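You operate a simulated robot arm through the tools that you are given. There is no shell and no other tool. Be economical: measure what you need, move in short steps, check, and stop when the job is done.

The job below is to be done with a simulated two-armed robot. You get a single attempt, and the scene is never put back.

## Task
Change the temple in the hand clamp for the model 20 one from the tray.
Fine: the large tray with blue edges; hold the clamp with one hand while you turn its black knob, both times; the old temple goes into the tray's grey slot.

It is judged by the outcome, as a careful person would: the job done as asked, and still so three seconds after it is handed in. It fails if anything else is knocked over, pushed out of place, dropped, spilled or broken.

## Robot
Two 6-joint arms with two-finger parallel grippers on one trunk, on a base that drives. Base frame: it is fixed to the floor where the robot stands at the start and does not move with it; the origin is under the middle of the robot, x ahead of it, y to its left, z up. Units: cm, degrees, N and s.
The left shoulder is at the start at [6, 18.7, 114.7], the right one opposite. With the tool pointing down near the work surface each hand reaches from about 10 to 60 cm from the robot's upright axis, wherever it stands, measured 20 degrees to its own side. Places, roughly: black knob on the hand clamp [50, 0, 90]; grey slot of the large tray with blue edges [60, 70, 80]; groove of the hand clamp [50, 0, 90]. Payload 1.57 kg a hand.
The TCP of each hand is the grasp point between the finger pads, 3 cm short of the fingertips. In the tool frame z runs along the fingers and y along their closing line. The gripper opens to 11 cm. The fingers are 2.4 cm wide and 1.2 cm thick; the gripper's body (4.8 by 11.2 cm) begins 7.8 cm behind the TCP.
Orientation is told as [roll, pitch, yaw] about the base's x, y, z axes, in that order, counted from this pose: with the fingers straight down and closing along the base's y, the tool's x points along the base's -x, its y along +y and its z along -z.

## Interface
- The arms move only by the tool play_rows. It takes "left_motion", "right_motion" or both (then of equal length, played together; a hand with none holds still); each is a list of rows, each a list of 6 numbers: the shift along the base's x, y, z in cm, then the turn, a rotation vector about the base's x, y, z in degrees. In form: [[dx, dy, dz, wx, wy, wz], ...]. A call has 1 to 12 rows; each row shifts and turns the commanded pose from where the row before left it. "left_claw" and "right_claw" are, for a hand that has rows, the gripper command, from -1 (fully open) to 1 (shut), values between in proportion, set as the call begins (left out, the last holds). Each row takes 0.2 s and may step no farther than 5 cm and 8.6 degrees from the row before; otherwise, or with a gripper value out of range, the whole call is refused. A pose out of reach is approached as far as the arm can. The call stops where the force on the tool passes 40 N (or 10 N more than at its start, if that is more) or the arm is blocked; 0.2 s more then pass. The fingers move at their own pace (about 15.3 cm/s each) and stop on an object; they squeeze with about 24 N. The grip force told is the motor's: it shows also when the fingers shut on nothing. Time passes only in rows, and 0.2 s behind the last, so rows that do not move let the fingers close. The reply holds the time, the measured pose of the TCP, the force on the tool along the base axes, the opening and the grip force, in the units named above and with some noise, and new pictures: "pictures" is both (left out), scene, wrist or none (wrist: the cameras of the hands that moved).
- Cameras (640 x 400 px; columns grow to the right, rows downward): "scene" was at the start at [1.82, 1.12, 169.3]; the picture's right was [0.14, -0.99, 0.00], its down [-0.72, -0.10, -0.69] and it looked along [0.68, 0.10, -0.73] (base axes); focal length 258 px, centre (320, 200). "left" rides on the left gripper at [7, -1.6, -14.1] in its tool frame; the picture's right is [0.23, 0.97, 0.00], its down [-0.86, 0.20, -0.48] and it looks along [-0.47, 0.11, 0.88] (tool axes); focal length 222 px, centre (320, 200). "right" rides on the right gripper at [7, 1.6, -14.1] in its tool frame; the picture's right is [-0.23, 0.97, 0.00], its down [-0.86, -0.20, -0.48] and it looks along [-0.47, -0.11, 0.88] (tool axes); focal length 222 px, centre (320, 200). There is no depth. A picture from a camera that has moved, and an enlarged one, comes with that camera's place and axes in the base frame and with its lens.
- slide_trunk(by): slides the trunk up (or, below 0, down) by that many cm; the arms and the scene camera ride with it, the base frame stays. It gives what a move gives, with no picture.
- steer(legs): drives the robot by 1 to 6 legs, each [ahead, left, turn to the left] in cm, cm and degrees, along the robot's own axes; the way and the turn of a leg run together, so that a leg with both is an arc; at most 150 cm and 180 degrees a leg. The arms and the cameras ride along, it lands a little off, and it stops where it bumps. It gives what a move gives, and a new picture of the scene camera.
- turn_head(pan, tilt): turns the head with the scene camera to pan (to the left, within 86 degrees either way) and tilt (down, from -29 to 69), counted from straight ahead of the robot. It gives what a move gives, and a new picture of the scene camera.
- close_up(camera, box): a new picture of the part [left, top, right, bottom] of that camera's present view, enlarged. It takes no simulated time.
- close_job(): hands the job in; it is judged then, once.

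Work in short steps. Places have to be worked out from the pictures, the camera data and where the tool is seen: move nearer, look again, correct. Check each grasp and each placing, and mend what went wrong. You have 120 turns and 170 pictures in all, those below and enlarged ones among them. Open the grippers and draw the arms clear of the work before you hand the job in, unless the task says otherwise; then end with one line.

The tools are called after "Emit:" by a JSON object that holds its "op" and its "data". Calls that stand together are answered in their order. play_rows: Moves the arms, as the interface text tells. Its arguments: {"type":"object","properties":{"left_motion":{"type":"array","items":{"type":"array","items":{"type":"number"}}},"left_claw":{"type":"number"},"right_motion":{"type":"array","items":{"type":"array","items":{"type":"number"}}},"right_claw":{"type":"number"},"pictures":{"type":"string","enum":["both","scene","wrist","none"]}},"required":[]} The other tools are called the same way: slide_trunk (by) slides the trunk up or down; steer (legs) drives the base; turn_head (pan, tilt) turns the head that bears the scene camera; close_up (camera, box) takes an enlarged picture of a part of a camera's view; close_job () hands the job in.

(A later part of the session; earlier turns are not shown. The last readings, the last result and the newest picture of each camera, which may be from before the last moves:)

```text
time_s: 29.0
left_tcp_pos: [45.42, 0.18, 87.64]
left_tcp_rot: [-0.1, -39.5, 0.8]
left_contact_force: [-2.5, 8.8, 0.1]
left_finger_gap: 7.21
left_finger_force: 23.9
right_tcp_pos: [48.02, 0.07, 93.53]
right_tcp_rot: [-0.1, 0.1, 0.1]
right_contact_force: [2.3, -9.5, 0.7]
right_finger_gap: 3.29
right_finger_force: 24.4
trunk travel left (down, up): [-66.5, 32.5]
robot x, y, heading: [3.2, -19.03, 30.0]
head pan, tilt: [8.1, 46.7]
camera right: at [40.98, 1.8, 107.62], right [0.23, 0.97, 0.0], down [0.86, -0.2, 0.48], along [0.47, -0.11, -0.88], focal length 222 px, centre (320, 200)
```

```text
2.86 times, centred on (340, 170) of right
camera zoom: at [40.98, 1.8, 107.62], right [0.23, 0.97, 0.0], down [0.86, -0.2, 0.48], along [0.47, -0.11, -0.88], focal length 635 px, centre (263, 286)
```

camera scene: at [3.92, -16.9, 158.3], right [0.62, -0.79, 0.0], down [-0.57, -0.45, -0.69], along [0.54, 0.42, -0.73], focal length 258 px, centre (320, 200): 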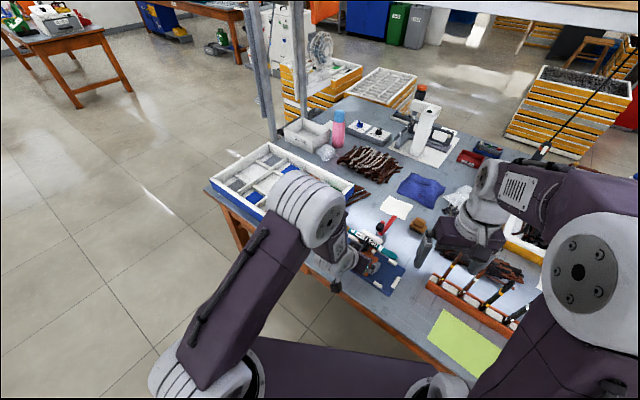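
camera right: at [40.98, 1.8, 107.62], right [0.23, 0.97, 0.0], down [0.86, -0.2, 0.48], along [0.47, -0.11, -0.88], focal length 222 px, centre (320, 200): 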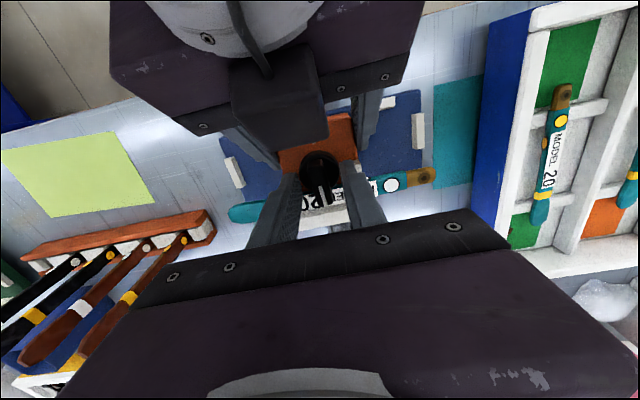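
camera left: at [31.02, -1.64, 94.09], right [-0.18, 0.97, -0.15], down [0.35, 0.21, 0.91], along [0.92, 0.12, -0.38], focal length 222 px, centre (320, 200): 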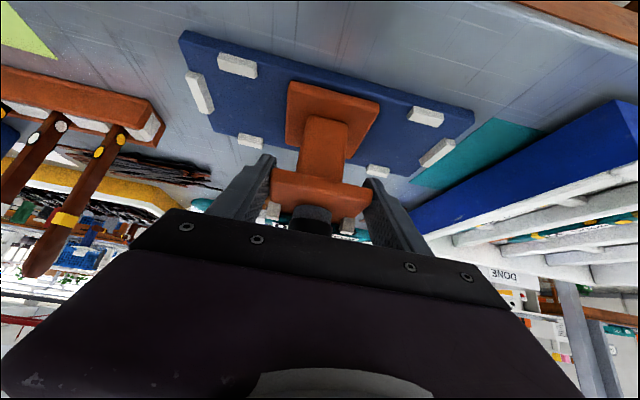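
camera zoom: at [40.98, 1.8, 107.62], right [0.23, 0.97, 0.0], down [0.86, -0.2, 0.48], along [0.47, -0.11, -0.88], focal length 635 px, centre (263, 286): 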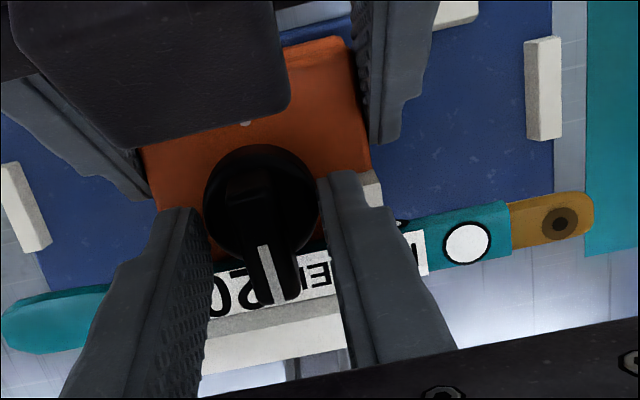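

The fingers hold the disc (3.29 cm). A positive hold on the bar would be surer, so I open slightly, raise 0.8 cm and close on the bar.

Emit:
{"op": "play_rows", "data": {"right_motion": [[0, -0.05, 0, 0, 0, 0], [-0.2, 0, 0.8, 0, 0, 0]], "right_claw": 0.25, "pictures": "none"}}

Emit:
{"op": "play_rows", "data": {"right_motion": [[0, 0, 0, 0, 0, 0], [0, 0, 0, 0, 0, 0], [0, 0, 0, 0, 0, 0]], "right_claw": 1, "pictures": "wrist"}}

```text
time_s: 29.6
left_tcp_pos: [45.27, -0.0, 87.56]
left_tcp_rot: [-0.2, -39.4, 0.7]
left_contact_force: [0.0, -1.5, 0.5]
left_finger_gap: 7.17
left_finger_force: 24.0
right_tcp_pos: [47.62, 0.18, 94.27]
right_tcp_rot: [0.1, -0.1, 0.0]
right_contact_force: [0.5, -0.1, -0.1]
right_finger_gap: 4.15
right_finger_force: 0.0
trunk travel left (down, up): [-66.5, 32.5]
robot x, y, heading: [2.8, -19.19, 30.0]
head pan, tilt: [8.1, 46.7]
```

```text
time_s: 30.4
left_tcp_pos: [45.5, 0.08, 87.72]
left_tcp_rot: [-0.1, -39.5, 0.7]
left_contact_force: [2.1, 8.3, 0.1]
left_finger_gap: 7.17
left_finger_force: 24.4
right_tcp_pos: [47.83, 0.09, 94.3]
right_tcp_rot: [-0.1, 0.1, 0.1]
right_contact_force: [-1.3, -9.3, 4.6]
right_finger_gap: 1.25
right_finger_force: 24.3
trunk travel left (down, up): [-66.5, 32.5]
robot x, y, heading: [3.17, -18.77, 29.8]
head pan, tilt: [8.1, 46.7]
camera right: at [40.77, 1.8, 108.42], right [0.23, 0.97, 0.0], down [0.86, -0.2, 0.48], along [0.47, -0.11, -0.88], focal length 222 px, centre (320, 200)
```

right: 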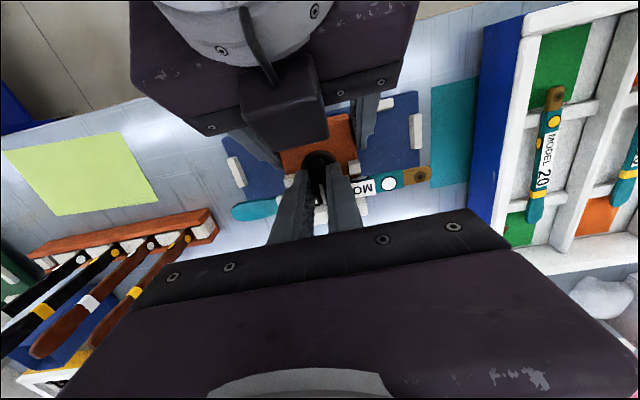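

The bar is gripped (1.25 cm). I ease the side force and start turning counter-clockwise, a small amount first.

Emit:
{"op": "play_rows", "data": {"right_motion": [[0, -0.12, 0, 0, 0, 0], [0, 0, 0, 0, 0, 6], [0, 0, 0, 0, 0, 6], [0, 0, 0, 0, 0, 0]], "pictures": "wrist"}}

Emit:
{"op": "close_up", "data": {"camera": "right", "box": [240, 100, 440, 240]}}

```text
time_s: 31.4
left_tcp_pos: [45.43, 0.16, 87.66]
left_tcp_rot: [-0.3, -39.5, 0.7]
left_contact_force: [1.8, 6.3, 0.7]
left_finger_gap: 7.18
left_finger_force: 23.8
right_tcp_pos: [47.8, 0.06, 94.27]
right_tcp_rot: [0.0, -0.1, 12.2]
right_contact_force: [-0.2, -5.2, 4.6]
right_finger_gap: 1.27
right_finger_force: 24.2
trunk travel left (down, up): [-66.5, 32.5]
robot x, y, heading: [2.78, -19.09, 30.2]
head pan, tilt: [8.1, 46.7]
camera right: at [40.56, 0.29, 108.41], right [0.02, 1.0, 0.0], down [0.88, -0.01, 0.48], along [0.48, -0.01, -0.88], focal length 222 px, centre (320, 200)
```

right: 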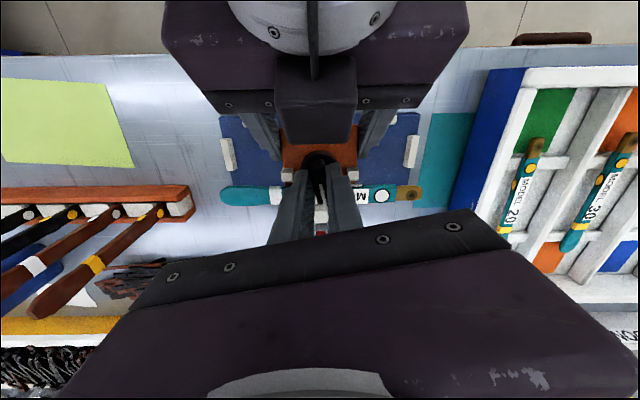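

```text
2.86 times, centred on (340, 170) of right
camera zoom: at [40.56, 0.29, 108.41], right [0.02, 1.0, 0.0], down [0.88, -0.01, 0.48], along [0.48, -0.01, -0.88], focal length 635 px, centre (263, 286)
```

zoom: 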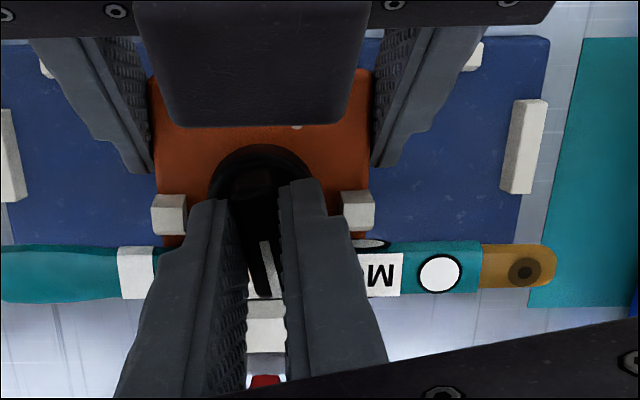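

The bar follows the fingers with little resistance. I carry on counter-clockwise to about 50°.

Emit:
{"op": "play_rows", "data": {"right_motion": [[0, 0, 0, 0, 0, 7.8], [0, 0, 0, 0, 0, 7.8], [0, 0, 0, 0, 0, 7.8], [0, 0, 0, 0, 0, 7.8], [0, 0, 0, 0, 0, 7.8], [0, 0, 0, 0, 0, 0]], "pictures": "wrist"}}

Emit:
{"op": "close_up", "data": {"camera": "right", "box": [240, 80, 440, 220]}}

```text
time_s: 32.8
left_tcp_pos: [45.36, 0.06, 87.68]
left_tcp_rot: [-0.2, -39.5, 0.7]
left_contact_force: [-2.7, -2.3, 2.5]
left_finger_gap: 7.15
left_finger_force: 23.8
right_tcp_pos: [47.72, -0.02, 94.21]
right_tcp_rot: [0.1, -0.1, 51.2]
right_contact_force: [1.3, 3.6, -0.6]
right_finger_gap: 1.24
right_finger_force: 24.1
trunk travel left (down, up): [-66.5, 32.5]
robot x, y, heading: [2.94, -18.93, 30.0]
head pan, tilt: [8.1, 46.7]
camera right: at [42.05, -4.26, 108.4], right [-0.62, 0.79, 0.0], down [0.69, 0.54, 0.48], along [0.38, 0.3, -0.88], focal length 222 px, centre (320, 200)
```

right: 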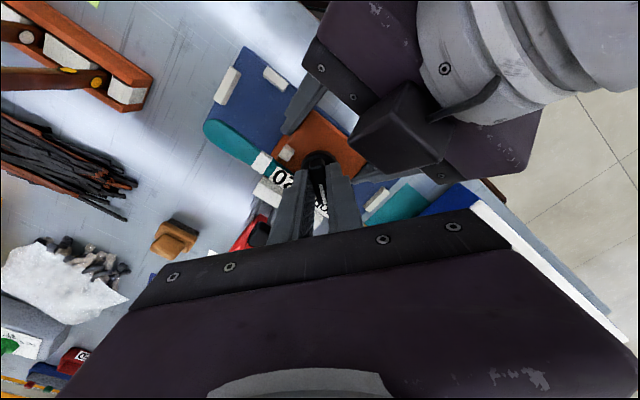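

```text
2.86 times, centred on (340, 150) of right
camera zoom: at [42.05, -4.26, 108.4], right [-0.62, 0.79, 0.0], down [0.69, 0.54, 0.48], along [0.38, 0.3, -0.88], focal length 635 px, centre (263, 343)
```

zoom: 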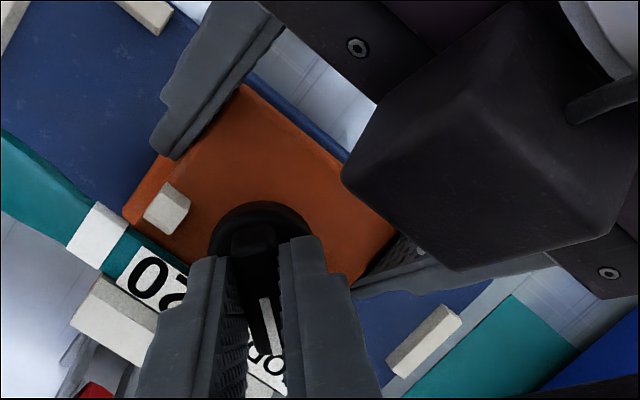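

The knob turns with the hand. I continue to about 90°.

Emit:
{"op": "play_rows", "data": {"right_motion": [[0, 0, 0, 0, 0, 7.8], [0, 0, 0, 0, 0, 7.8], [0, 0, 0, 0, 0, 7.8], [0, 0, 0, 0, 0, 7.8], [0, 0, 0, 0, 0, 7.8], [0, 0, 0, 0, 0, 0]], "pictures": "wrist"}}

Emit:
{"op": "close_up", "data": {"camera": "right", "box": [220, 80, 420, 220]}}

```text
time_s: 34.2
left_tcp_pos: [45.39, -0.03, 87.66]
left_tcp_rot: [-0.2, -39.4, 0.6]
left_contact_force: [1.5, -12.0, 0.0]
left_finger_gap: 7.16
left_finger_force: 23.9
right_tcp_pos: [47.64, 0.12, 94.18]
right_tcp_rot: [0.0, -0.2, 90.2]
right_contact_force: [-1.9, 11.1, -0.1]
right_finger_gap: 1.23
right_finger_force: 24.4
trunk travel left (down, up): [-66.5, 32.5]
robot x, y, heading: [3.09, -19.09, 30.1]
head pan, tilt: [8.1, 46.7]
camera right: at [46.07, -6.85, 108.4], right [-0.97, 0.22, 0.0], down [0.2, 0.86, 0.48], along [0.11, 0.47, -0.88], focal length 222 px, centre (320, 200)
```

right: 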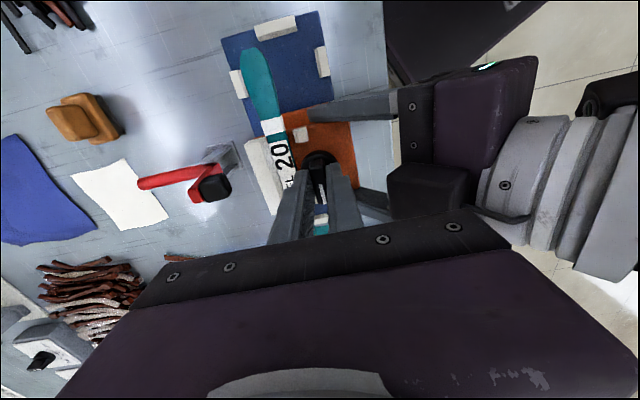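

```text
2.86 times, centred on (320, 150) of right
camera zoom: at [46.07, -6.85, 108.4], right [-0.97, 0.22, 0.0], down [0.2, 0.86, 0.48], along [0.11, 0.47, -0.88], focal length 635 px, centre (320, 343)
```

zoom: 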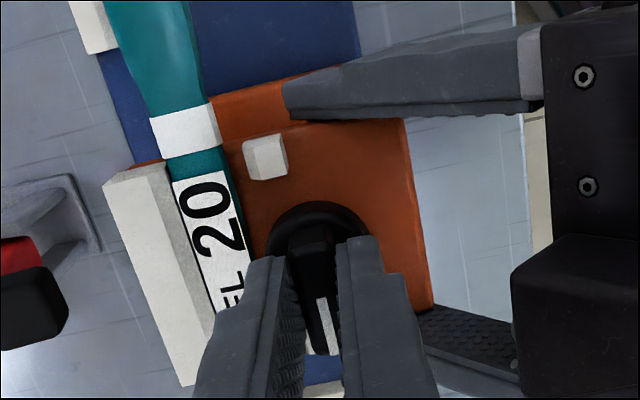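

The knob is at 90° with no stop felt. I let go of it, rise, and look whether the temple has come loose.

Emit:
{"op": "play_rows", "data": {"right_motion": [[0, -0.1, 0, 0, 0, 0], [0, 0, 2, 0, 0, 0], [0, 0, 4, 0, 0, 0], [0, -3, 4, 0, 0, 0], [0, -4, 2, 0, 0, 0], [2, -4, 0, 0, 0, 0], [0, 0, 0, 0, 0, 0]], "right_claw": 0.2, "pictures": "wrist"}}

Emit:
{"op": "close_up", "data": {"camera": "right", "box": [220, 40, 460, 210]}}

```text
time_s: 35.8
left_tcp_pos: [45.46, 0.0, 87.7]
left_tcp_rot: [-0.2, -39.6, 0.7]
left_contact_force: [0.2, -1.6, -0.7]
left_finger_gap: 7.18
left_finger_force: 24.2
right_tcp_pos: [49.58, -11.06, 106.11]
right_tcp_rot: [0.0, -0.1, 90.1]
right_contact_force: [-0.4, 0.2, -0.6]
right_finger_gap: 4.4
right_finger_force: 0.0
trunk travel left (down, up): [-66.5, 32.5]
robot x, y, heading: [3.35, -18.81, 30.0]
head pan, tilt: [8.1, 46.7]
camera right: at [47.89, -17.94, 120.33], right [-0.97, 0.23, 0.0], down [0.2, 0.86, 0.48], along [0.11, 0.47, -0.88], focal length 222 px, centre (320, 200)
```

right: 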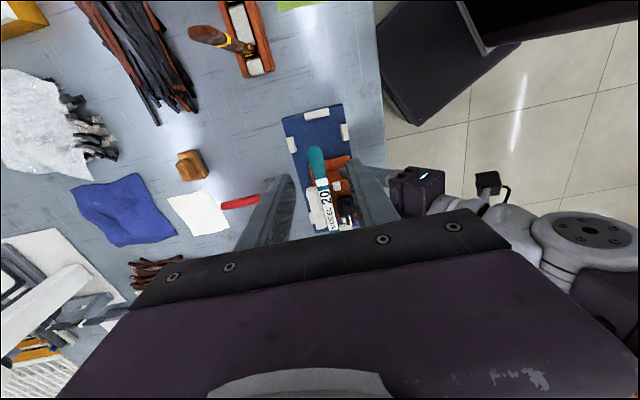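

```text
2.35 times, centred on (340, 125) of right
camera zoom: at [47.89, -17.94, 120.33], right [-0.97, 0.23, 0.0], down [0.2, 0.86, 0.48], along [0.11, 0.47, -0.88], focal length 523 px, centre (273, 376)
```

zoom: 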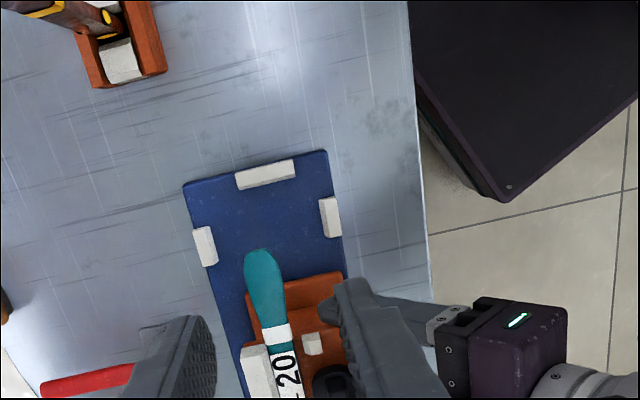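

The temple runs along y at x ≈ 50.8, top z ≈ 88.8, about 2 cm wide, its tip end free at y −5…−9.5. I move the right hand over y ≈ −7.2 and lower to check alignment.

Emit:
{"op": "play_rows", "data": {"right_motion": [[1.1, 3.8, -2, 0, 0, 0], [0, 0, -4, 0, 0, 0], [0, 0, -4, 0, 0, 0], [0, 0, 0, 0, 0, 0]], "pictures": "wrist"}}

Emit:
{"op": "close_up", "data": {"camera": "right", "box": [220, 80, 420, 220]}}

```text
time_s: 36.8
left_tcp_pos: [45.39, 0.04, 87.62]
left_tcp_rot: [-0.1, -39.5, 0.7]
left_contact_force: [0.0, -0.6, -0.7]
left_finger_gap: 7.19
left_finger_force: 23.5
right_tcp_pos: [50.75, -7.33, 96.11]
right_tcp_rot: [0.0, 0.0, 90.1]
right_contact_force: [-0.4, -0.3, -0.2]
right_finger_gap: 4.4
right_finger_force: 0.0
trunk travel left (down, up): [-66.5, 32.5]
robot x, y, heading: [2.81, -18.8, 29.7]
head pan, tilt: [8.1, 46.7]
camera right: at [49.16, -14.13, 110.31], right [-0.97, 0.23, 0.0], down [0.2, 0.86, 0.48], along [0.11, 0.47, -0.88], focal length 222 px, centre (320, 200)
```

right: 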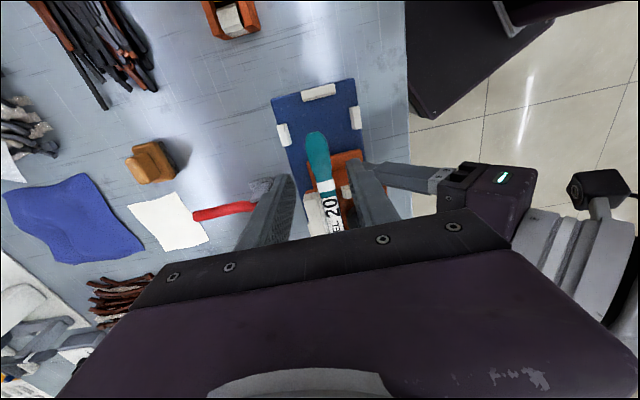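

```text
2.86 times, centred on (320, 150) of right
camera zoom: at [49.16, -14.13, 110.31], right [-0.97, 0.23, 0.0], down [0.2, 0.86, 0.48], along [0.11, 0.47, -0.88], focal length 635 px, centre (320, 343)
```

zoom: 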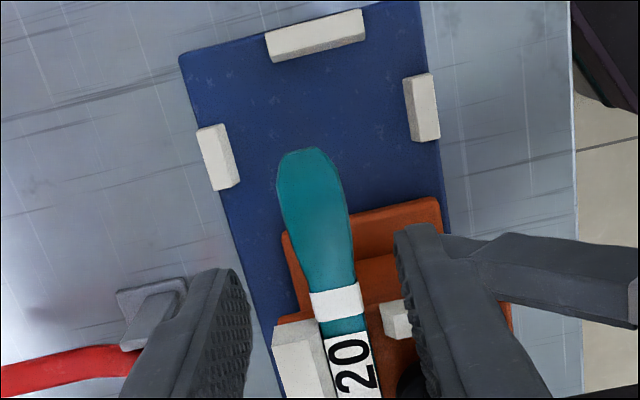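

Alignment in x is right. I lower to z ≈ 88.5 and close gently on the temple.

Emit:
{"op": "play_rows", "data": {"right_motion": [[0, 0, -3, 0, 0, 0], [0, 0, -3, 0, 0, 0], [0, 0, -1.6, 0, 0, 0], [0, 0, 0, 0, 0, 0]], "pictures": "none"}}

Emit:
{"op": "play_rows", "data": {"right_motion": [[0, 0, 0, 0, 0, 0], [0, 0, 0, 0, 0, 0], [0, 0, 0, 0, 0, 0]], "right_claw": 1, "pictures": "wrist"}}

Emit:
{"op": "close_up", "data": {"camera": "right", "box": [240, 100, 440, 240]}}

```text
time_s: 37.8
left_tcp_pos: [45.47, 0.14, 87.74]
left_tcp_rot: [-0.2, -39.5, 0.7]
left_contact_force: [0.1, -0.1, -0.3]
left_finger_gap: 7.18
left_finger_force: 24.1
right_tcp_pos: [50.88, -7.3, 88.51]
right_tcp_rot: [0.0, 0.1, 90.1]
right_contact_force: [0.0, -0.8, -0.5]
right_finger_gap: 4.4
right_finger_force: 0.1
trunk travel left (down, up): [-66.5, 32.5]
robot x, y, heading: [3.23, -18.74, 30.2]
head pan, tilt: [8.1, 46.7]
```

```text
time_s: 38.6
left_tcp_pos: [45.4, 0.07, 87.75]
left_tcp_rot: [-0.3, -39.5, 0.6]
left_contact_force: [0.1, -1.0, 0.1]
left_finger_gap: 7.17
left_finger_force: 23.9
right_tcp_pos: [50.81, -7.19, 88.7]
right_tcp_rot: [0.0, 0.0, 90.1]
right_contact_force: [-0.5, 0.1, 0.2]
right_finger_gap: 1.67
right_finger_force: 23.8
trunk travel left (down, up): [-66.5, 32.5]
robot x, y, heading: [2.87, -18.76, 30.3]
head pan, tilt: [8.1, 46.7]
camera right: at [49.15, -14.19, 102.7], right [-0.97, 0.23, 0.0], down [0.2, 0.86, 0.48], along [0.11, 0.47, -0.88], focal length 222 px, centre (320, 200)
```

right: 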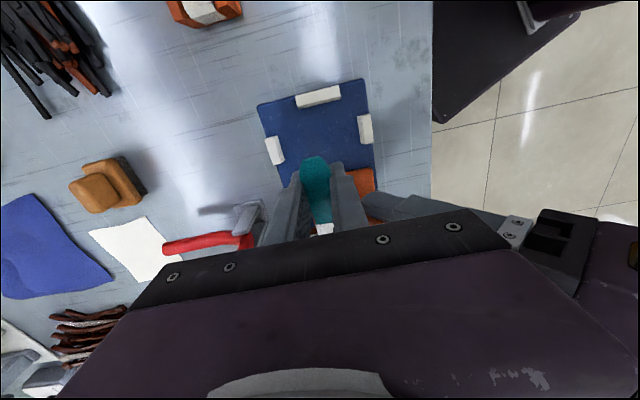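

```text
2.86 times, centred on (340, 170) of right
camera zoom: at [49.15, -14.19, 102.7], right [-0.97, 0.23, 0.0], down [0.2, 0.86, 0.48], along [0.11, 0.47, -0.88], focal length 635 px, centre (263, 286)
```

zoom: 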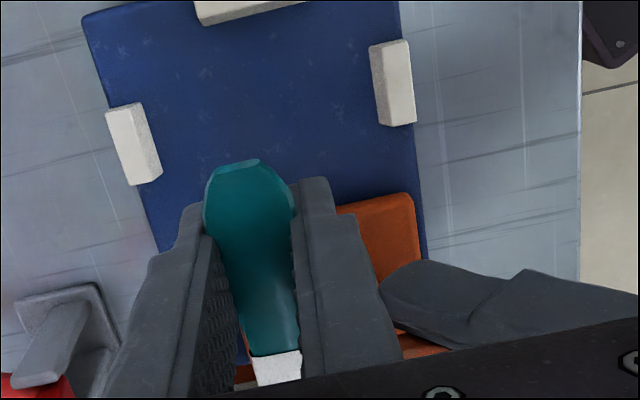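

The temple is held (1.67 cm, no side force). With the left hand still holding the clamp I lift the temple very gently, watching the force.

Emit:
{"op": "play_rows", "data": {"right_motion": [[0, 0, 0.3, 0, 0, 0], [0, 0, 0.4, 0, 0, 0], [0, 0, 0.4, 0, 0, 0]], "pictures": "wrist"}}

Emit:
{"op": "close_up", "data": {"camera": "left", "box": [180, 60, 460, 220]}}

```text
time_s: 39.4
left_tcp_pos: [45.49, 0.03, 87.64]
left_tcp_rot: [-0.2, -39.5, 0.8]
left_contact_force: [0.3, 0.5, -0.4]
left_finger_gap: 7.16
left_finger_force: 24.0
right_tcp_pos: [50.85, -7.34, 89.61]
right_tcp_rot: [0.0, -0.1, 90.1]
right_contact_force: [1.2, -0.8, 0.2]
right_finger_gap: 1.71
right_finger_force: 24.4
trunk travel left (down, up): [-66.5, 32.5]
robot x, y, heading: [2.93, -19.05, 30.3]
head pan, tilt: [8.1, 46.7]
camera right: at [49.19, -14.18, 103.85], right [-0.97, 0.23, 0.0], down [0.2, 0.86, 0.48], along [0.11, 0.47, -0.88], focal length 222 px, centre (320, 200)
```

right: 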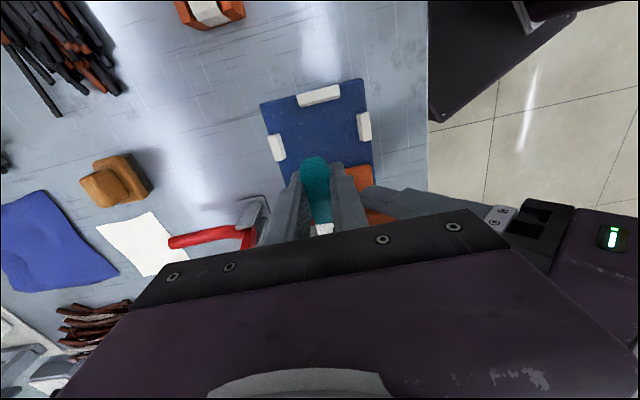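

```text
2.29 times, centred on (320, 140) of left
camera zoom: at [31.02, -1.63, 94.09], right [-0.18, 0.97, -0.15], down [0.35, 0.21, 0.91], along [0.92, 0.12, -0.38], focal length 508 px, centre (320, 337)
```

zoom: 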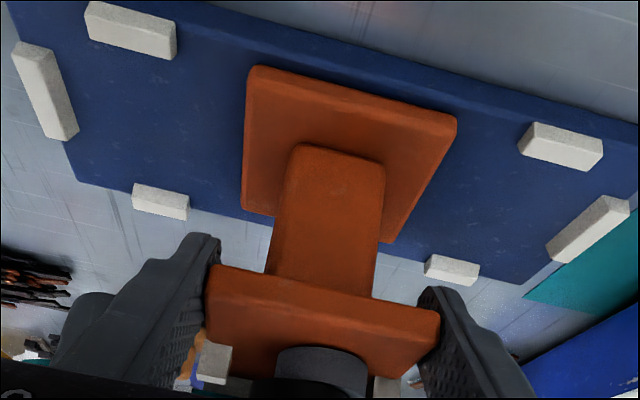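

No force at all: the temple comes up freely. I lift it 6 cm clear and check.

Emit:
{"op": "play_rows", "data": {"right_motion": [[0, 0, 1.5, 0, 0, 0], [0, 0, 2, 0, 0, 0], [0, 0, 3, 0, 0, 0], [0, 0, 3, 0, 0, 0], [0, 0, 0, 0, 0, 0]], "pictures": "both"}}

Emit:
{"op": "close_up", "data": {"camera": "scene", "box": [300, 190, 460, 310]}}

Emit:
{"op": "close_up", "data": {"camera": "right", "box": [220, 100, 420, 240]}}

```text
time_s: 40.6
left_tcp_pos: [45.45, 0.1, 87.75]
left_tcp_rot: [-0.2, -39.5, 0.7]
left_contact_force: [-0.7, -0.1, -0.5]
left_finger_gap: 7.22
left_finger_force: 24.3
right_tcp_pos: [50.77, -7.28, 99.33]
right_tcp_rot: [-0.1, 0.0, 90.1]
right_contact_force: [0.6, 0.8, -1.2]
right_finger_gap: 1.69
right_finger_force: 24.3
trunk travel left (down, up): [-66.5, 32.5]
robot x, y, heading: [3.17, -18.89, 30.3]
head pan, tilt: [8.1, 46.7]
camera scene: at [3.98, -16.89, 158.3], right [0.62, -0.79, 0.0], down [-0.57, -0.45, -0.69], along [0.54, 0.42, -0.73], focal length 258 px, centre (320, 200)
camera right: at [49.14, -14.18, 113.46], right [-0.97, 0.23, 0.0], down [0.2, 0.86, 0.48], along [0.11, 0.47, -0.88], focal length 222 px, centre (320, 200)
```

scene: 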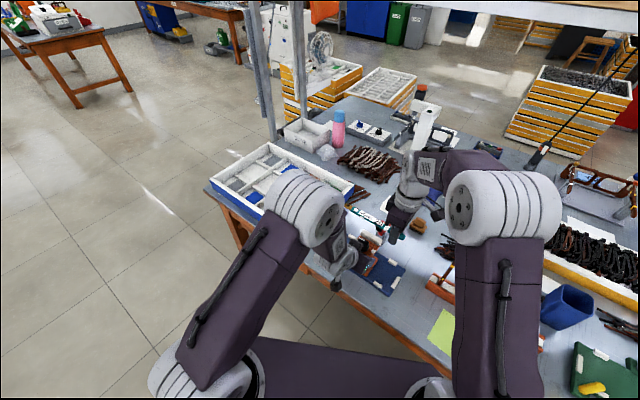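
right: 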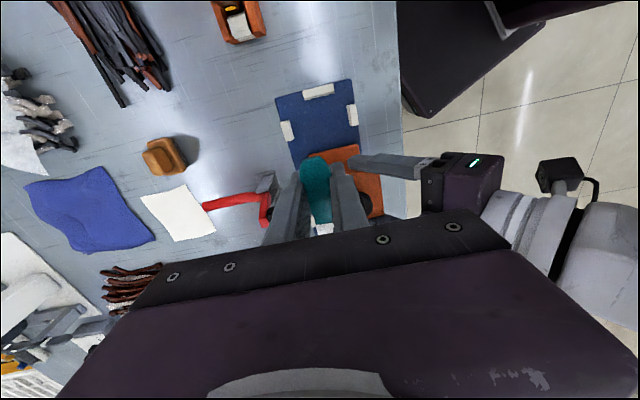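

```text
3.33 times, centred on (380, 250) of scene
camera zoom: at [3.98, -16.89, 158.3], right [0.62, -0.79, 0.0], down [-0.57, -0.45, -0.69], along [0.54, 0.42, -0.73], focal length 859 px, centre (120, 33)
```

zoom: 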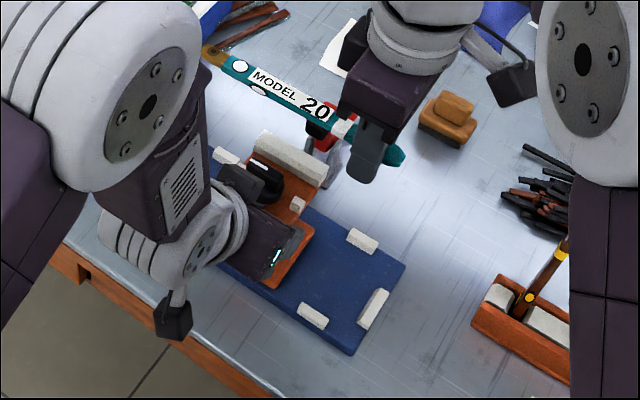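

```text
2.86 times, centred on (320, 170) of right
camera zoom: at [49.14, -14.18, 113.46], right [-0.97, 0.23, 0.0], down [0.2, 0.86, 0.48], along [0.11, 0.47, -0.88], focal length 635 px, centre (320, 286)
```

zoom: 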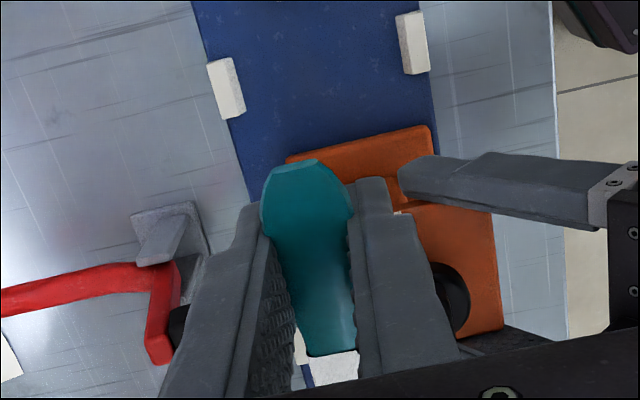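

The old temple is out. To lay it in the tray with brown end near me, the left hand at its brown side is the better carrier, so I'll hand it over in the air. First: left hand opens, backs off the clamp along its approach line, and comes upright, while the right stays put.

Emit:
{"op": "play_rows", "data": {"left_motion": [[0, 0, 0, 0, 0, 0], [0, 0, 0, 0, 0, 0], [-1.3, 0, 2.1, 0, 0, 0], [-1.3, 0, 2.1, 0, 0, 0], [-1.5, 0, 2.2, 0, 0, 0], [-1.5, 0, 2.2, 0, 0, 0], [-1.5, 3, 2.2, 0, 0, 0], [-1, 4, 2, 0, 0, 0], [0, 4, 1, 0, 6, 0], [0, 4, 0, 0, 8, 0], [0, 2, 0, 0, 8, 0], [0, 0, 0, 0, 0, 0]], "left_claw": -1, "pictures": "both"}}

```text
time_s: 43.2
left_tcp_pos: [36.95, 17.15, 101.34]
left_tcp_rot: [-0.4, -17.9, 0.6]
left_contact_force: [-0.2, -0.4, 0.3]
left_finger_gap: 11.01
left_finger_force: 0.0
left hand out of reach, approached as far as the arm can: row 11
right_tcp_pos: [50.92, -7.48, 99.29]
right_tcp_rot: [0.0, 0.1, 90.2]
right_contact_force: [0.5, -0.5, -0.1]
right_finger_gap: 1.69
right_finger_force: 23.6
trunk travel left (down, up): [-66.5, 32.5]
robot x, y, heading: [2.86, -18.92, 29.9]
head pan, tilt: [8.1, 46.7]
camera scene: at [3.96, -16.92, 158.3], right [0.62, -0.79, 0.0], down [-0.57, -0.45, -0.69], along [0.54, 0.42, -0.73], focal length 258 px, centre (320, 200)
camera left: at [25.97, 15.57, 112.54], right [-0.22, 0.97, -0.08], down [0.66, 0.21, 0.72], along [0.71, 0.11, -0.69], focal length 222 px, centre (320, 200)
```

scene: 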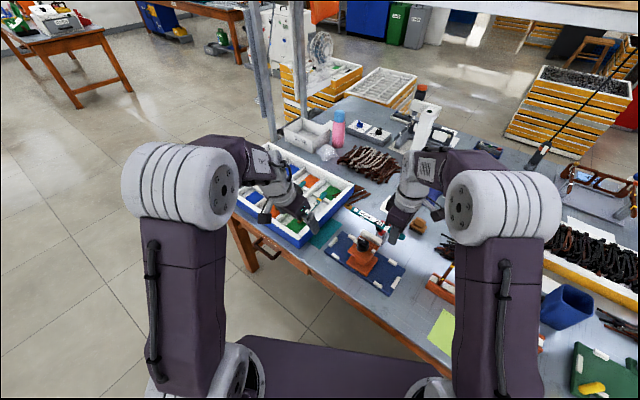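
left: 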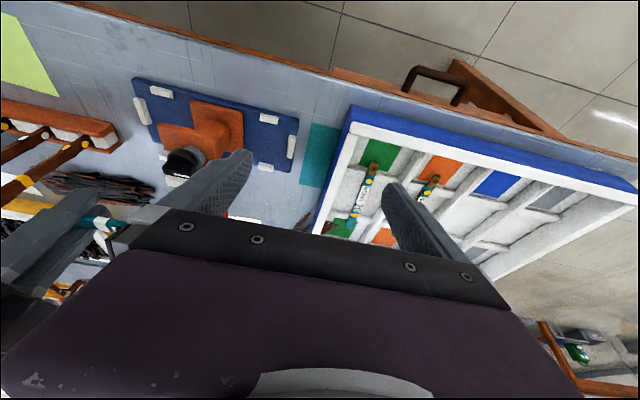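

The clamp stayed put. Now the left hand goes upright and yaws −90°, away from the tray, while the right brings the temple nearer.

Emit:
{"op": "play_rows", "data": {"left_motion": [[0.5, 1, 2, 0, 8, 0], [0.5, 1, 2, 0, 8, 0], [0, 0, 2, 0, 2, 0], [0, 0, 2, 0, 0, -8], [0, 0, 1, 0, 0, -8], [0, 0, 0, 0, 0, -8], [0, 0, 0, 0, 0, -8], [0, 0, 0, 0, 0, -8], [0, 0, 0, 0, 0, -8], [0, 0, 0, 0, 0, -8], [0, 0, 0, 0, 0, -8], [0, 0, 0, 0, 0, -8]], "right_motion": [[-1, 0, 1, 0, 0, 0], [-2, 0, 1, 0, 0, 0], [-2, 0, 0, 0, 0, 0], [-2, 0, 0, 0, 0, 0], [0, 0, 0, 0, 0, 0], [0, 0, 0, 0, 0, 0], [0, 0, 0, 0, 0, 0], [0, 0, 0, 0, 0, 0], [0, 0, 0, 0, 0, 0], [0, 0, 0, 0, 0, 0], [0, 0, 0, 0, 0, 0], [0, 0, 0, 0, 0, 0]], "pictures": "none"}}

```text
time_s: 45.8
left_tcp_pos: [31.88, 12.04, 96.88]
left_tcp_rot: [-6.0, -14.0, -70.4]
left_contact_force: [-0.4, -0.4, 0.9]
left_finger_gap: 11.01
left_finger_force: 0.0
left hand out of reach, approached as far as the arm can: row 1, 2, 3, 4, 5, 6, 7, 8, 9, 10, 11, 12
right_tcp_pos: [43.9, -7.36, 101.16]
right_tcp_rot: [-0.1, 0.0, 90.1]
right_contact_force: [0.3, -1.0, 0.1]
right_finger_gap: 1.7
right_finger_force: 23.8
trunk travel left (down, up): [-66.5, 32.5]
robot x, y, heading: [3.02, -18.79, 30.2]
head pan, tilt: [8.1, 46.7]
```

The left hand hit a limit on the way to upright. I look at the scene before going on.

Emit:
{"op": "play_rows", "data": {"left_motion": [[0, 3, 3, 0, 0, 0], [0, 3, 3, 0, 0, 0], [0, 0, 0, 6, 8, 0], [0, 0, 0, 0, 6, 0], [0, 0, 0, 0, 0, 0]], "pictures": "both"}}

```text
refused: row 3 steps farther than a row can; nothing moved
```

Emit:
{"op": "play_rows", "data": {"left_motion": [[1, 3, 3, 0, 0, 0], [1, 3, 3, 0, 0, 0], [1, 0, 3, 0, 7, 0], [0, 0, 0, 0, 7, 0], [0, 0, 0, 5, 0, 0]], "pictures": "both"}}

```text
time_s: 47.0
left_tcp_pos: [29.76, 8.97, 94.34]
left_tcp_rot: [-11.2, -13.2, -67.7]
left_contact_force: [-0.4, 0.6, -0.5]
left_finger_gap: 11.01
left_finger_force: 0.1
left hand out of reach, approached as far as the arm can: row 1, 2, 3, 4, 5
right_tcp_pos: [43.8, -7.25, 101.11]
right_tcp_rot: [0.0, 0.0, 90.1]
right_contact_force: [-0.2, -0.9, -0.5]
right_finger_gap: 1.7
right_finger_force: 24.3
trunk travel left (down, up): [-66.5, 32.5]
robot x, y, heading: [3.17, -18.58, 30.1]
head pan, tilt: [8.1, 46.7]
camera scene: at [3.94, -16.94, 158.3], right [0.62, -0.79, 0.0], down [-0.57, -0.45, -0.69], along [0.54, 0.42, -0.73], focal length 258 px, centre (320, 200)
camera left: at [27.06, 18.8, 106.51], right [0.82, 0.53, -0.24], down [0.55, -0.57, 0.61], along [0.19, -0.63, -0.75], focal length 222 px, centre (320, 200)
```

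scene: 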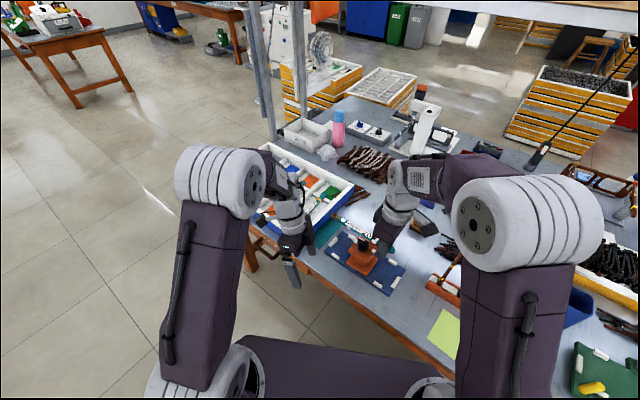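
left: 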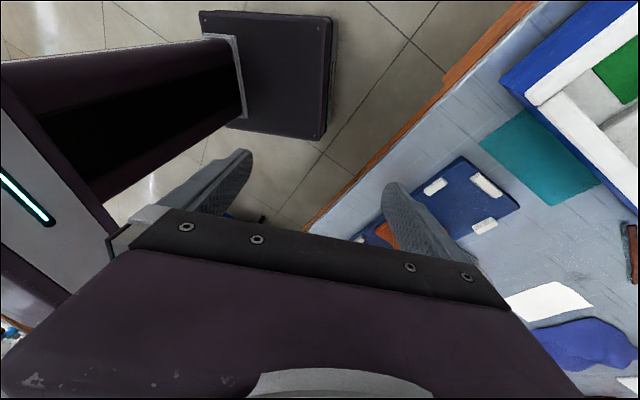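

The yaw limit relative to the robot seems to be the problem (world −90° is −120° for the turned robot). I undo part of the yaw and straighten the hand, then will turn the robot instead.

Emit:
{"op": "play_rows", "data": {"left_motion": [[1, 1, 1, 0, 0, 8], [1, 1, 1, 0, 0, 8], [1, 1, 1, 0, 0, 8], [1, 1, 1, 0, 0, 8], [1, 1, 1, 0, 0, 8], [1, 1, 1, 0, 0, 8], [1, 1, 1, 0, 0, 8], [1, 1, 1, 0, 0, 8]], "pictures": "none"}}

```text
time_s: 48.8
left_tcp_pos: [38.04, 17.01, 102.34]
left_tcp_rot: [-11.3, -13.3, -3.7]
left_contact_force: [0.6, -0.1, 0.0]
left_finger_gap: 10.99
left_finger_force: 0.1
right_tcp_pos: [43.96, -7.32, 101.2]
right_tcp_rot: [0.1, 0.0, 90.1]
right_contact_force: [-1.0, -0.3, -1.1]
right_finger_gap: 1.72
right_finger_force: 23.8
trunk travel left (down, up): [-66.5, 32.5]
robot x, y, heading: [3.2, -18.45, 29.9]
head pan, tilt: [8.1, 46.7]
```

Emit:
{"op": "play_rows", "data": {"left_motion": [[0, 1, 1, 6, 0, 0], [0, 1, 1, 5, 0, 0], [0, 1, 1, 0, 7, 0], [0, 1, 1, 0, 6.5, 0], [0, 0, 0, 0, 0, 4], [0, 0, 0, 0, 0, 0]], "pictures": "none"}}

```text
time_s: 50.2
left_tcp_pos: [34.02, 20.27, 100.96]
left_tcp_rot: [-9.4, -9.3, -1.1]
left_contact_force: [-0.3, 0.4, 0.0]
left_finger_gap: 11.03
left_finger_force: 0.1
left hand out of reach, approached as far as the arm can: row 1, 2, 3, 4
right_tcp_pos: [43.9, -7.26, 101.2]
right_tcp_rot: [0.0, 0.1, 90.1]
right_contact_force: [0.0, -0.3, -0.5]
right_finger_gap: 1.72
right_finger_force: 24.0
trunk travel left (down, up): [-66.5, 32.5]
robot x, y, heading: [3.26, -18.65, 29.9]
head pan, tilt: [8.1, 46.7]
```

The wrist seems to be in an awkward branch. I try to recover by going toward the arm's natural start pose (relative to the robot), with yaw in line with the robot.

Emit:
{"op": "play_rows", "data": {"left_motion": [[-1, 1.2, 1.8, 0, 0, 6], [-1, 1.2, 1.8, 0, 0, 6], [-1, 1.2, 1.8, 0, 0, 6], [-1, 1.2, 1.8, 0, 0, 6], [-1, 1.2, 1.8, 0, 0, 6], [-1, 1.2, 1.8, 0, 0, 0], [-1, 1.2, 1.8, 0, 0, 0], [0, 1, 1.8, 0, 0, 0]], "pictures": "none"}}

```text
time_s: 52.0
left_tcp_pos: [24.82, 26.38, 106.34]
left_tcp_rot: [-10.0, -9.8, 29.0]
left_contact_force: [-0.9, 0.5, -0.4]
left_finger_gap: 10.99
left_finger_force: 0.0
left hand out of reach, approached as far as the arm can: row 2, 3, 4, 5, 6, 7, 8
right_tcp_pos: [43.89, -7.28, 101.19]
right_tcp_rot: [0.0, 0.0, 90.1]
right_contact_force: [-0.2, 0.8, -0.4]
right_finger_gap: 1.71
right_finger_force: 24.4
trunk travel left (down, up): [-66.5, 32.5]
robot x, y, heading: [3.2, -18.83, 30.0]
head pan, tilt: [8.1, 46.7]
```

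I try straightening the inward lean while leaning forward in the arm's own plane.

Emit:
{"op": "play_rows", "data": {"left_motion": [[1, 0.5, -1, 3.5, -6, 0], [1, 0.5, -1, 3.5, -6, 0], [1, 0.5, -1, 3.5, -6, 0], [0, 0, 0, 5, 2.8, 0], [0, 0, 0, 4, 2.2, 0], [0, 0, 0, 0, 0, 0]], "pictures": "scene"}}

```text
time_s: 53.4
left_tcp_pos: [27.88, 27.84, 103.39]
left_tcp_rot: [3.1, -29.4, 22.7]
left_contact_force: [-1.6, -0.4, -0.4]
left_finger_gap: 11.0
left_finger_force: 0.0
right_tcp_pos: [43.78, -7.28, 101.15]
right_tcp_rot: [0.0, 0.1, 90.1]
right_contact_force: [0.2, -0.1, -0.7]
right_finger_gap: 1.71
right_finger_force: 24.0
trunk travel left (down, up): [-66.5, 32.5]
robot x, y, heading: [3.21, -19.03, 30.1]
head pan, tilt: [8.1, 46.7]
camera scene: at [3.99, -16.83, 158.3], right [0.62, -0.79, 0.0], down [-0.57, -0.45, -0.69], along [0.54, 0.42, -0.73], focal length 258 px, centre (320, 200)
```

scene: 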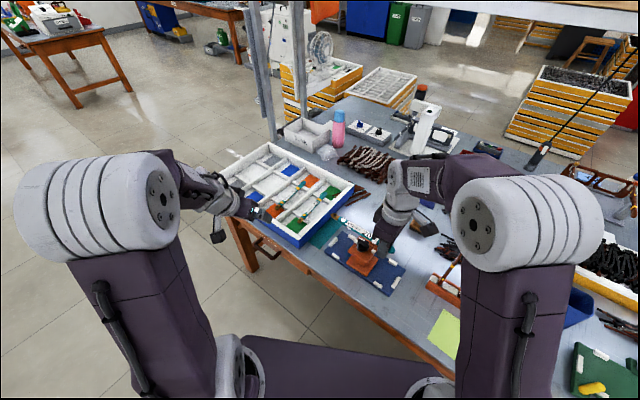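

That pose is reached cleanly. Now I untilt in the arm's plane.

Emit:
{"op": "play_rows", "data": {"left_motion": [[0, 0, 1, -3, 7, 0], [0, 0, 1, -3, 7, 0], [0, 0, 1, -3, 7, 0], [0, 0, 1, -2.5, 6, 0], [0, 0, 0, -3, 0, 0], [0, 0, 0, 0, 0, 0]], "pictures": "none"}}

```text
time_s: 54.8
left_tcp_pos: [23.78, 28.79, 101.48]
left_tcp_rot: [-4.1, -14.3, 23.6]
left_contact_force: [-0.8, -0.3, -0.7]
left_finger_gap: 11.01
left_finger_force: 0.2
left hand out of reach, approached as far as the arm can: row 1, 2, 3, 4
right_tcp_pos: [44.01, -7.3, 101.25]
right_tcp_rot: [-0.1, 0.1, 90.1]
right_contact_force: [-0.9, 0.1, -0.1]
right_finger_gap: 1.69
right_finger_force: 24.1
trunk travel left (down, up): [-66.5, 32.5]
robot x, y, heading: [2.97, -18.55, 30.0]
head pan, tilt: [8.1, 46.7]
```

The wrist seems stuck at a height limit near this reach; I try extending the hand forward in the robot's direction while lowering slightly, then untilting.

Emit:
{"op": "play_rows", "data": {"left_motion": [[2.6, 1.5, -1, 0, 0, 0], [2.6, 1.5, -1, 0, 0, 0], [2.6, 1.5, -1, 0, 0, 0], [1.7, 1, 0, -2.5, 6, 0], [0, 0, 0, -3, 6, 0], [0, 0, 0, 0, 0, 0]], "pictures": "none"}}

```text
time_s: 56.2
left_tcp_pos: [30.71, 31.97, 95.64]
left_tcp_rot: [-10.3, -7.1, 24.2]
left_contact_force: [0.3, -0.2, -0.4]
left_finger_gap: 11.0
left_finger_force: 0.1
left hand out of reach, approached as far as the arm can: row 4, 5
right_tcp_pos: [43.85, -7.33, 101.07]
right_tcp_rot: [0.1, -0.1, 90.0]
right_contact_force: [-0.4, -0.3, 0.4]
right_finger_gap: 1.69
right_finger_force: 23.6
trunk travel left (down, up): [-66.5, 32.5]
robot x, y, heading: [3.27, -18.79, 30.2]
head pan, tilt: [8.1, 46.7]
```

The left arm's wrist branch makes upright poses awkward, while the right arm behaves well. So I test whether the right hand itself can yaw a further 90° with the temple (needed for the tray), in free space.

Emit:
{"op": "play_rows", "data": {"right_motion": [[1, 0, 1, 0, 0, 7.5], [1, 0, 1, 0, 0, 7.5], [1, 0, 0, 0, 0, 7.5], [1, 0, 0, 0, 0, 7.5], [1, 0, 0, 0, 0, 7.5], [0, 0, 0, 0, 0, 7.5], [0, 0, 0, 0, 0, 7.5], [0, 0, 0, 0, 0, 7.5], [0, 0, 0, 0, 0, 7.5], [0, 0, 0, 0, 0, 7.5], [0, 0, 0, 0, 0, 7.5], [0, 0, 0, 0, 0, 7.5]], "pictures": "both"}}

```text
time_s: 58.8
left_tcp_pos: [30.76, 31.97, 95.61]
left_tcp_rot: [-10.4, -7.3, 24.3]
left_contact_force: [0.1, 0.2, -0.1]
left_finger_gap: 11.01
left_finger_force: 0.0
right_tcp_pos: [48.73, -7.21, 103.25]
right_tcp_rot: [0.0, 0.0, -179.8]
right_contact_force: [1.0, -0.5, -0.4]
right_finger_gap: 1.71
right_finger_force: 23.9
trunk travel left (down, up): [-66.5, 32.5]
robot x, y, heading: [3.12, -19.02, 30.2]
head pan, tilt: [8.1, 46.7]
camera scene: at [4.01, -16.87, 158.3], right [0.62, -0.79, 0.0], down [-0.57, -0.45, -0.69], along [0.54, 0.42, -0.73], focal length 258 px, centre (320, 200)
camera right: at [55.8, -8.79, 117.38], right [-0.22, -0.97, 0.0], down [-0.86, 0.2, 0.48], along [-0.47, 0.11, -0.88], focal length 222 px, centre (320, 200)
```

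scene: 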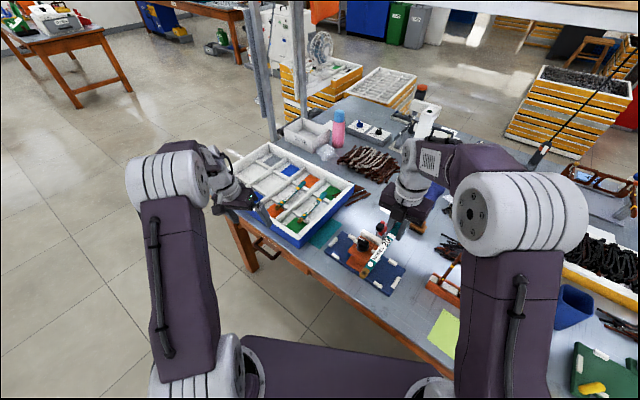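
right: 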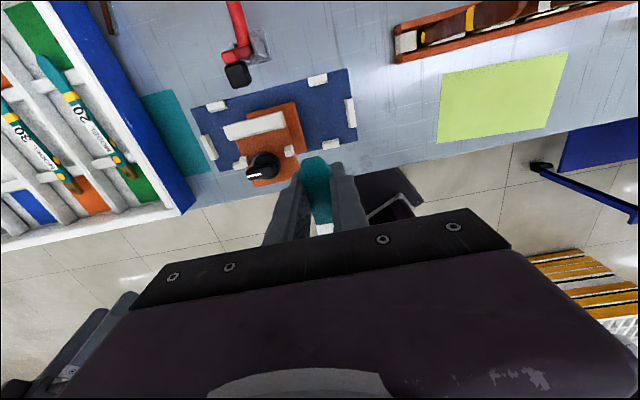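

The right hand reaches yaw 180° cleanly, so the right hand will carry the temples and the left will only hold the clamp. I lift a little and drive left along the table so that the right hand comes over the grey column.

Emit:
{"op": "play_rows", "data": {"right_motion": [[0, 0, 3, 0, 0, 0], [0, 0, 3, 0, 0, 0]], "left_motion": [[0, 0, 2, 0, 0, 0], [0, 0, 2, 0, 0, 0]], "pictures": "none"}}

Emit:
{"op": "steer", "data": {"legs": [[34.5, 59.8, 0], [4.3, -2.5, 0]]}}

```text
time_s: 59.4
left_tcp_pos: [30.19, 31.34, 98.91]
left_tcp_rot: [-10.8, -7.8, 24.3]
left_contact_force: [-0.2, -0.8, 0.0]
left_finger_gap: 11.01
left_finger_force: 0.0
left hand out of reach, approached as far as the arm can: row 2
right_tcp_pos: [48.73, -7.25, 109.26]
right_tcp_rot: [0.0, 0.0, -179.9]
right_contact_force: [-0.6, -1.1, -0.4]
right_finger_gap: 1.7
right_finger_force: 24.2
trunk travel left (down, up): [-66.5, 32.5]
robot x, y, heading: [3.09, -18.71, 30.3]
head pan, tilt: [8.1, 46.7]
```

```text
time_s: 63.7
left_tcp_pos: [35.22, 99.85, 99.0]
left_tcp_rot: [-10.7, -7.8, 24.4]
left_contact_force: [-1.2, -0.5, 0.6]
left_finger_gap: 11.0
left_finger_force: 0.0
right_tcp_pos: [53.82, 61.14, 109.33]
right_tcp_rot: [-0.1, 0.1, -179.9]
right_contact_force: [0.0, -0.1, 0.1]
right_finger_gap: 1.68
right_finger_force: 23.7
trunk travel left (down, up): [-66.5, 32.5]
robot x, y, heading: [7.71, 49.64, 29.9]
head pan, tilt: [8.1, 46.7]
camera scene: at [8.82, 51.6, 158.3], right [0.62, -0.79, 0.0], down [-0.57, -0.45, -0.69], along [0.54, 0.42, -0.73], focal length 258 px, centre (320, 200)
```

scene: 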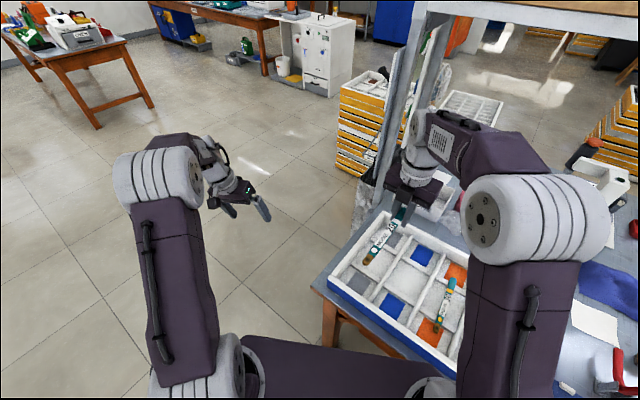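

Good. I look closely at the tray from the scene camera and the right wrist.

Emit:
{"op": "close_up", "data": {"camera": "scene", "box": [310, 180, 480, 380]}}

Emit:
{"op": "close_up", "data": {"camera": "right", "box": [150, 0, 550, 250]}}

```text
2.00 times, centred on (395, 280) of scene
camera zoom: at [8.82, 51.6, 158.3], right [0.62, -0.79, 0.0], down [-0.57, -0.45, -0.69], along [0.54, 0.42, -0.73], focal length 516 px, centre (170, 40)
```

zoom: 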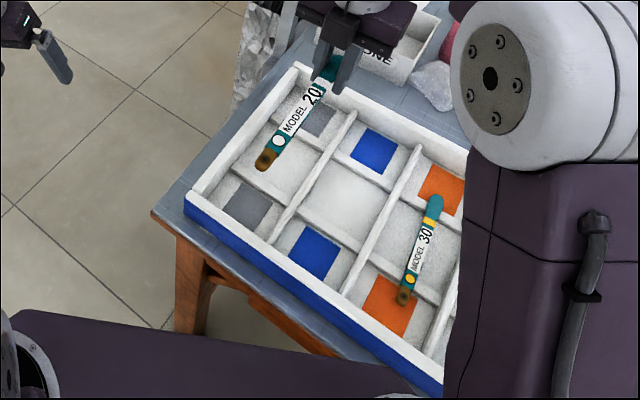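

```text
1.60 times, centred on (350, 125) of right
camera zoom: at [60.69, 59.65, 123.49], right [-0.23, -0.97, 0.0], down [-0.86, 0.2, 0.48], along [-0.46, 0.11, -0.88], focal length 355 px, centre (272, 320)
```

zoom: 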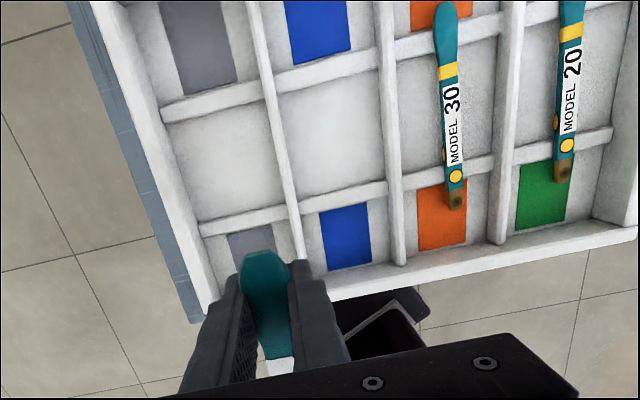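

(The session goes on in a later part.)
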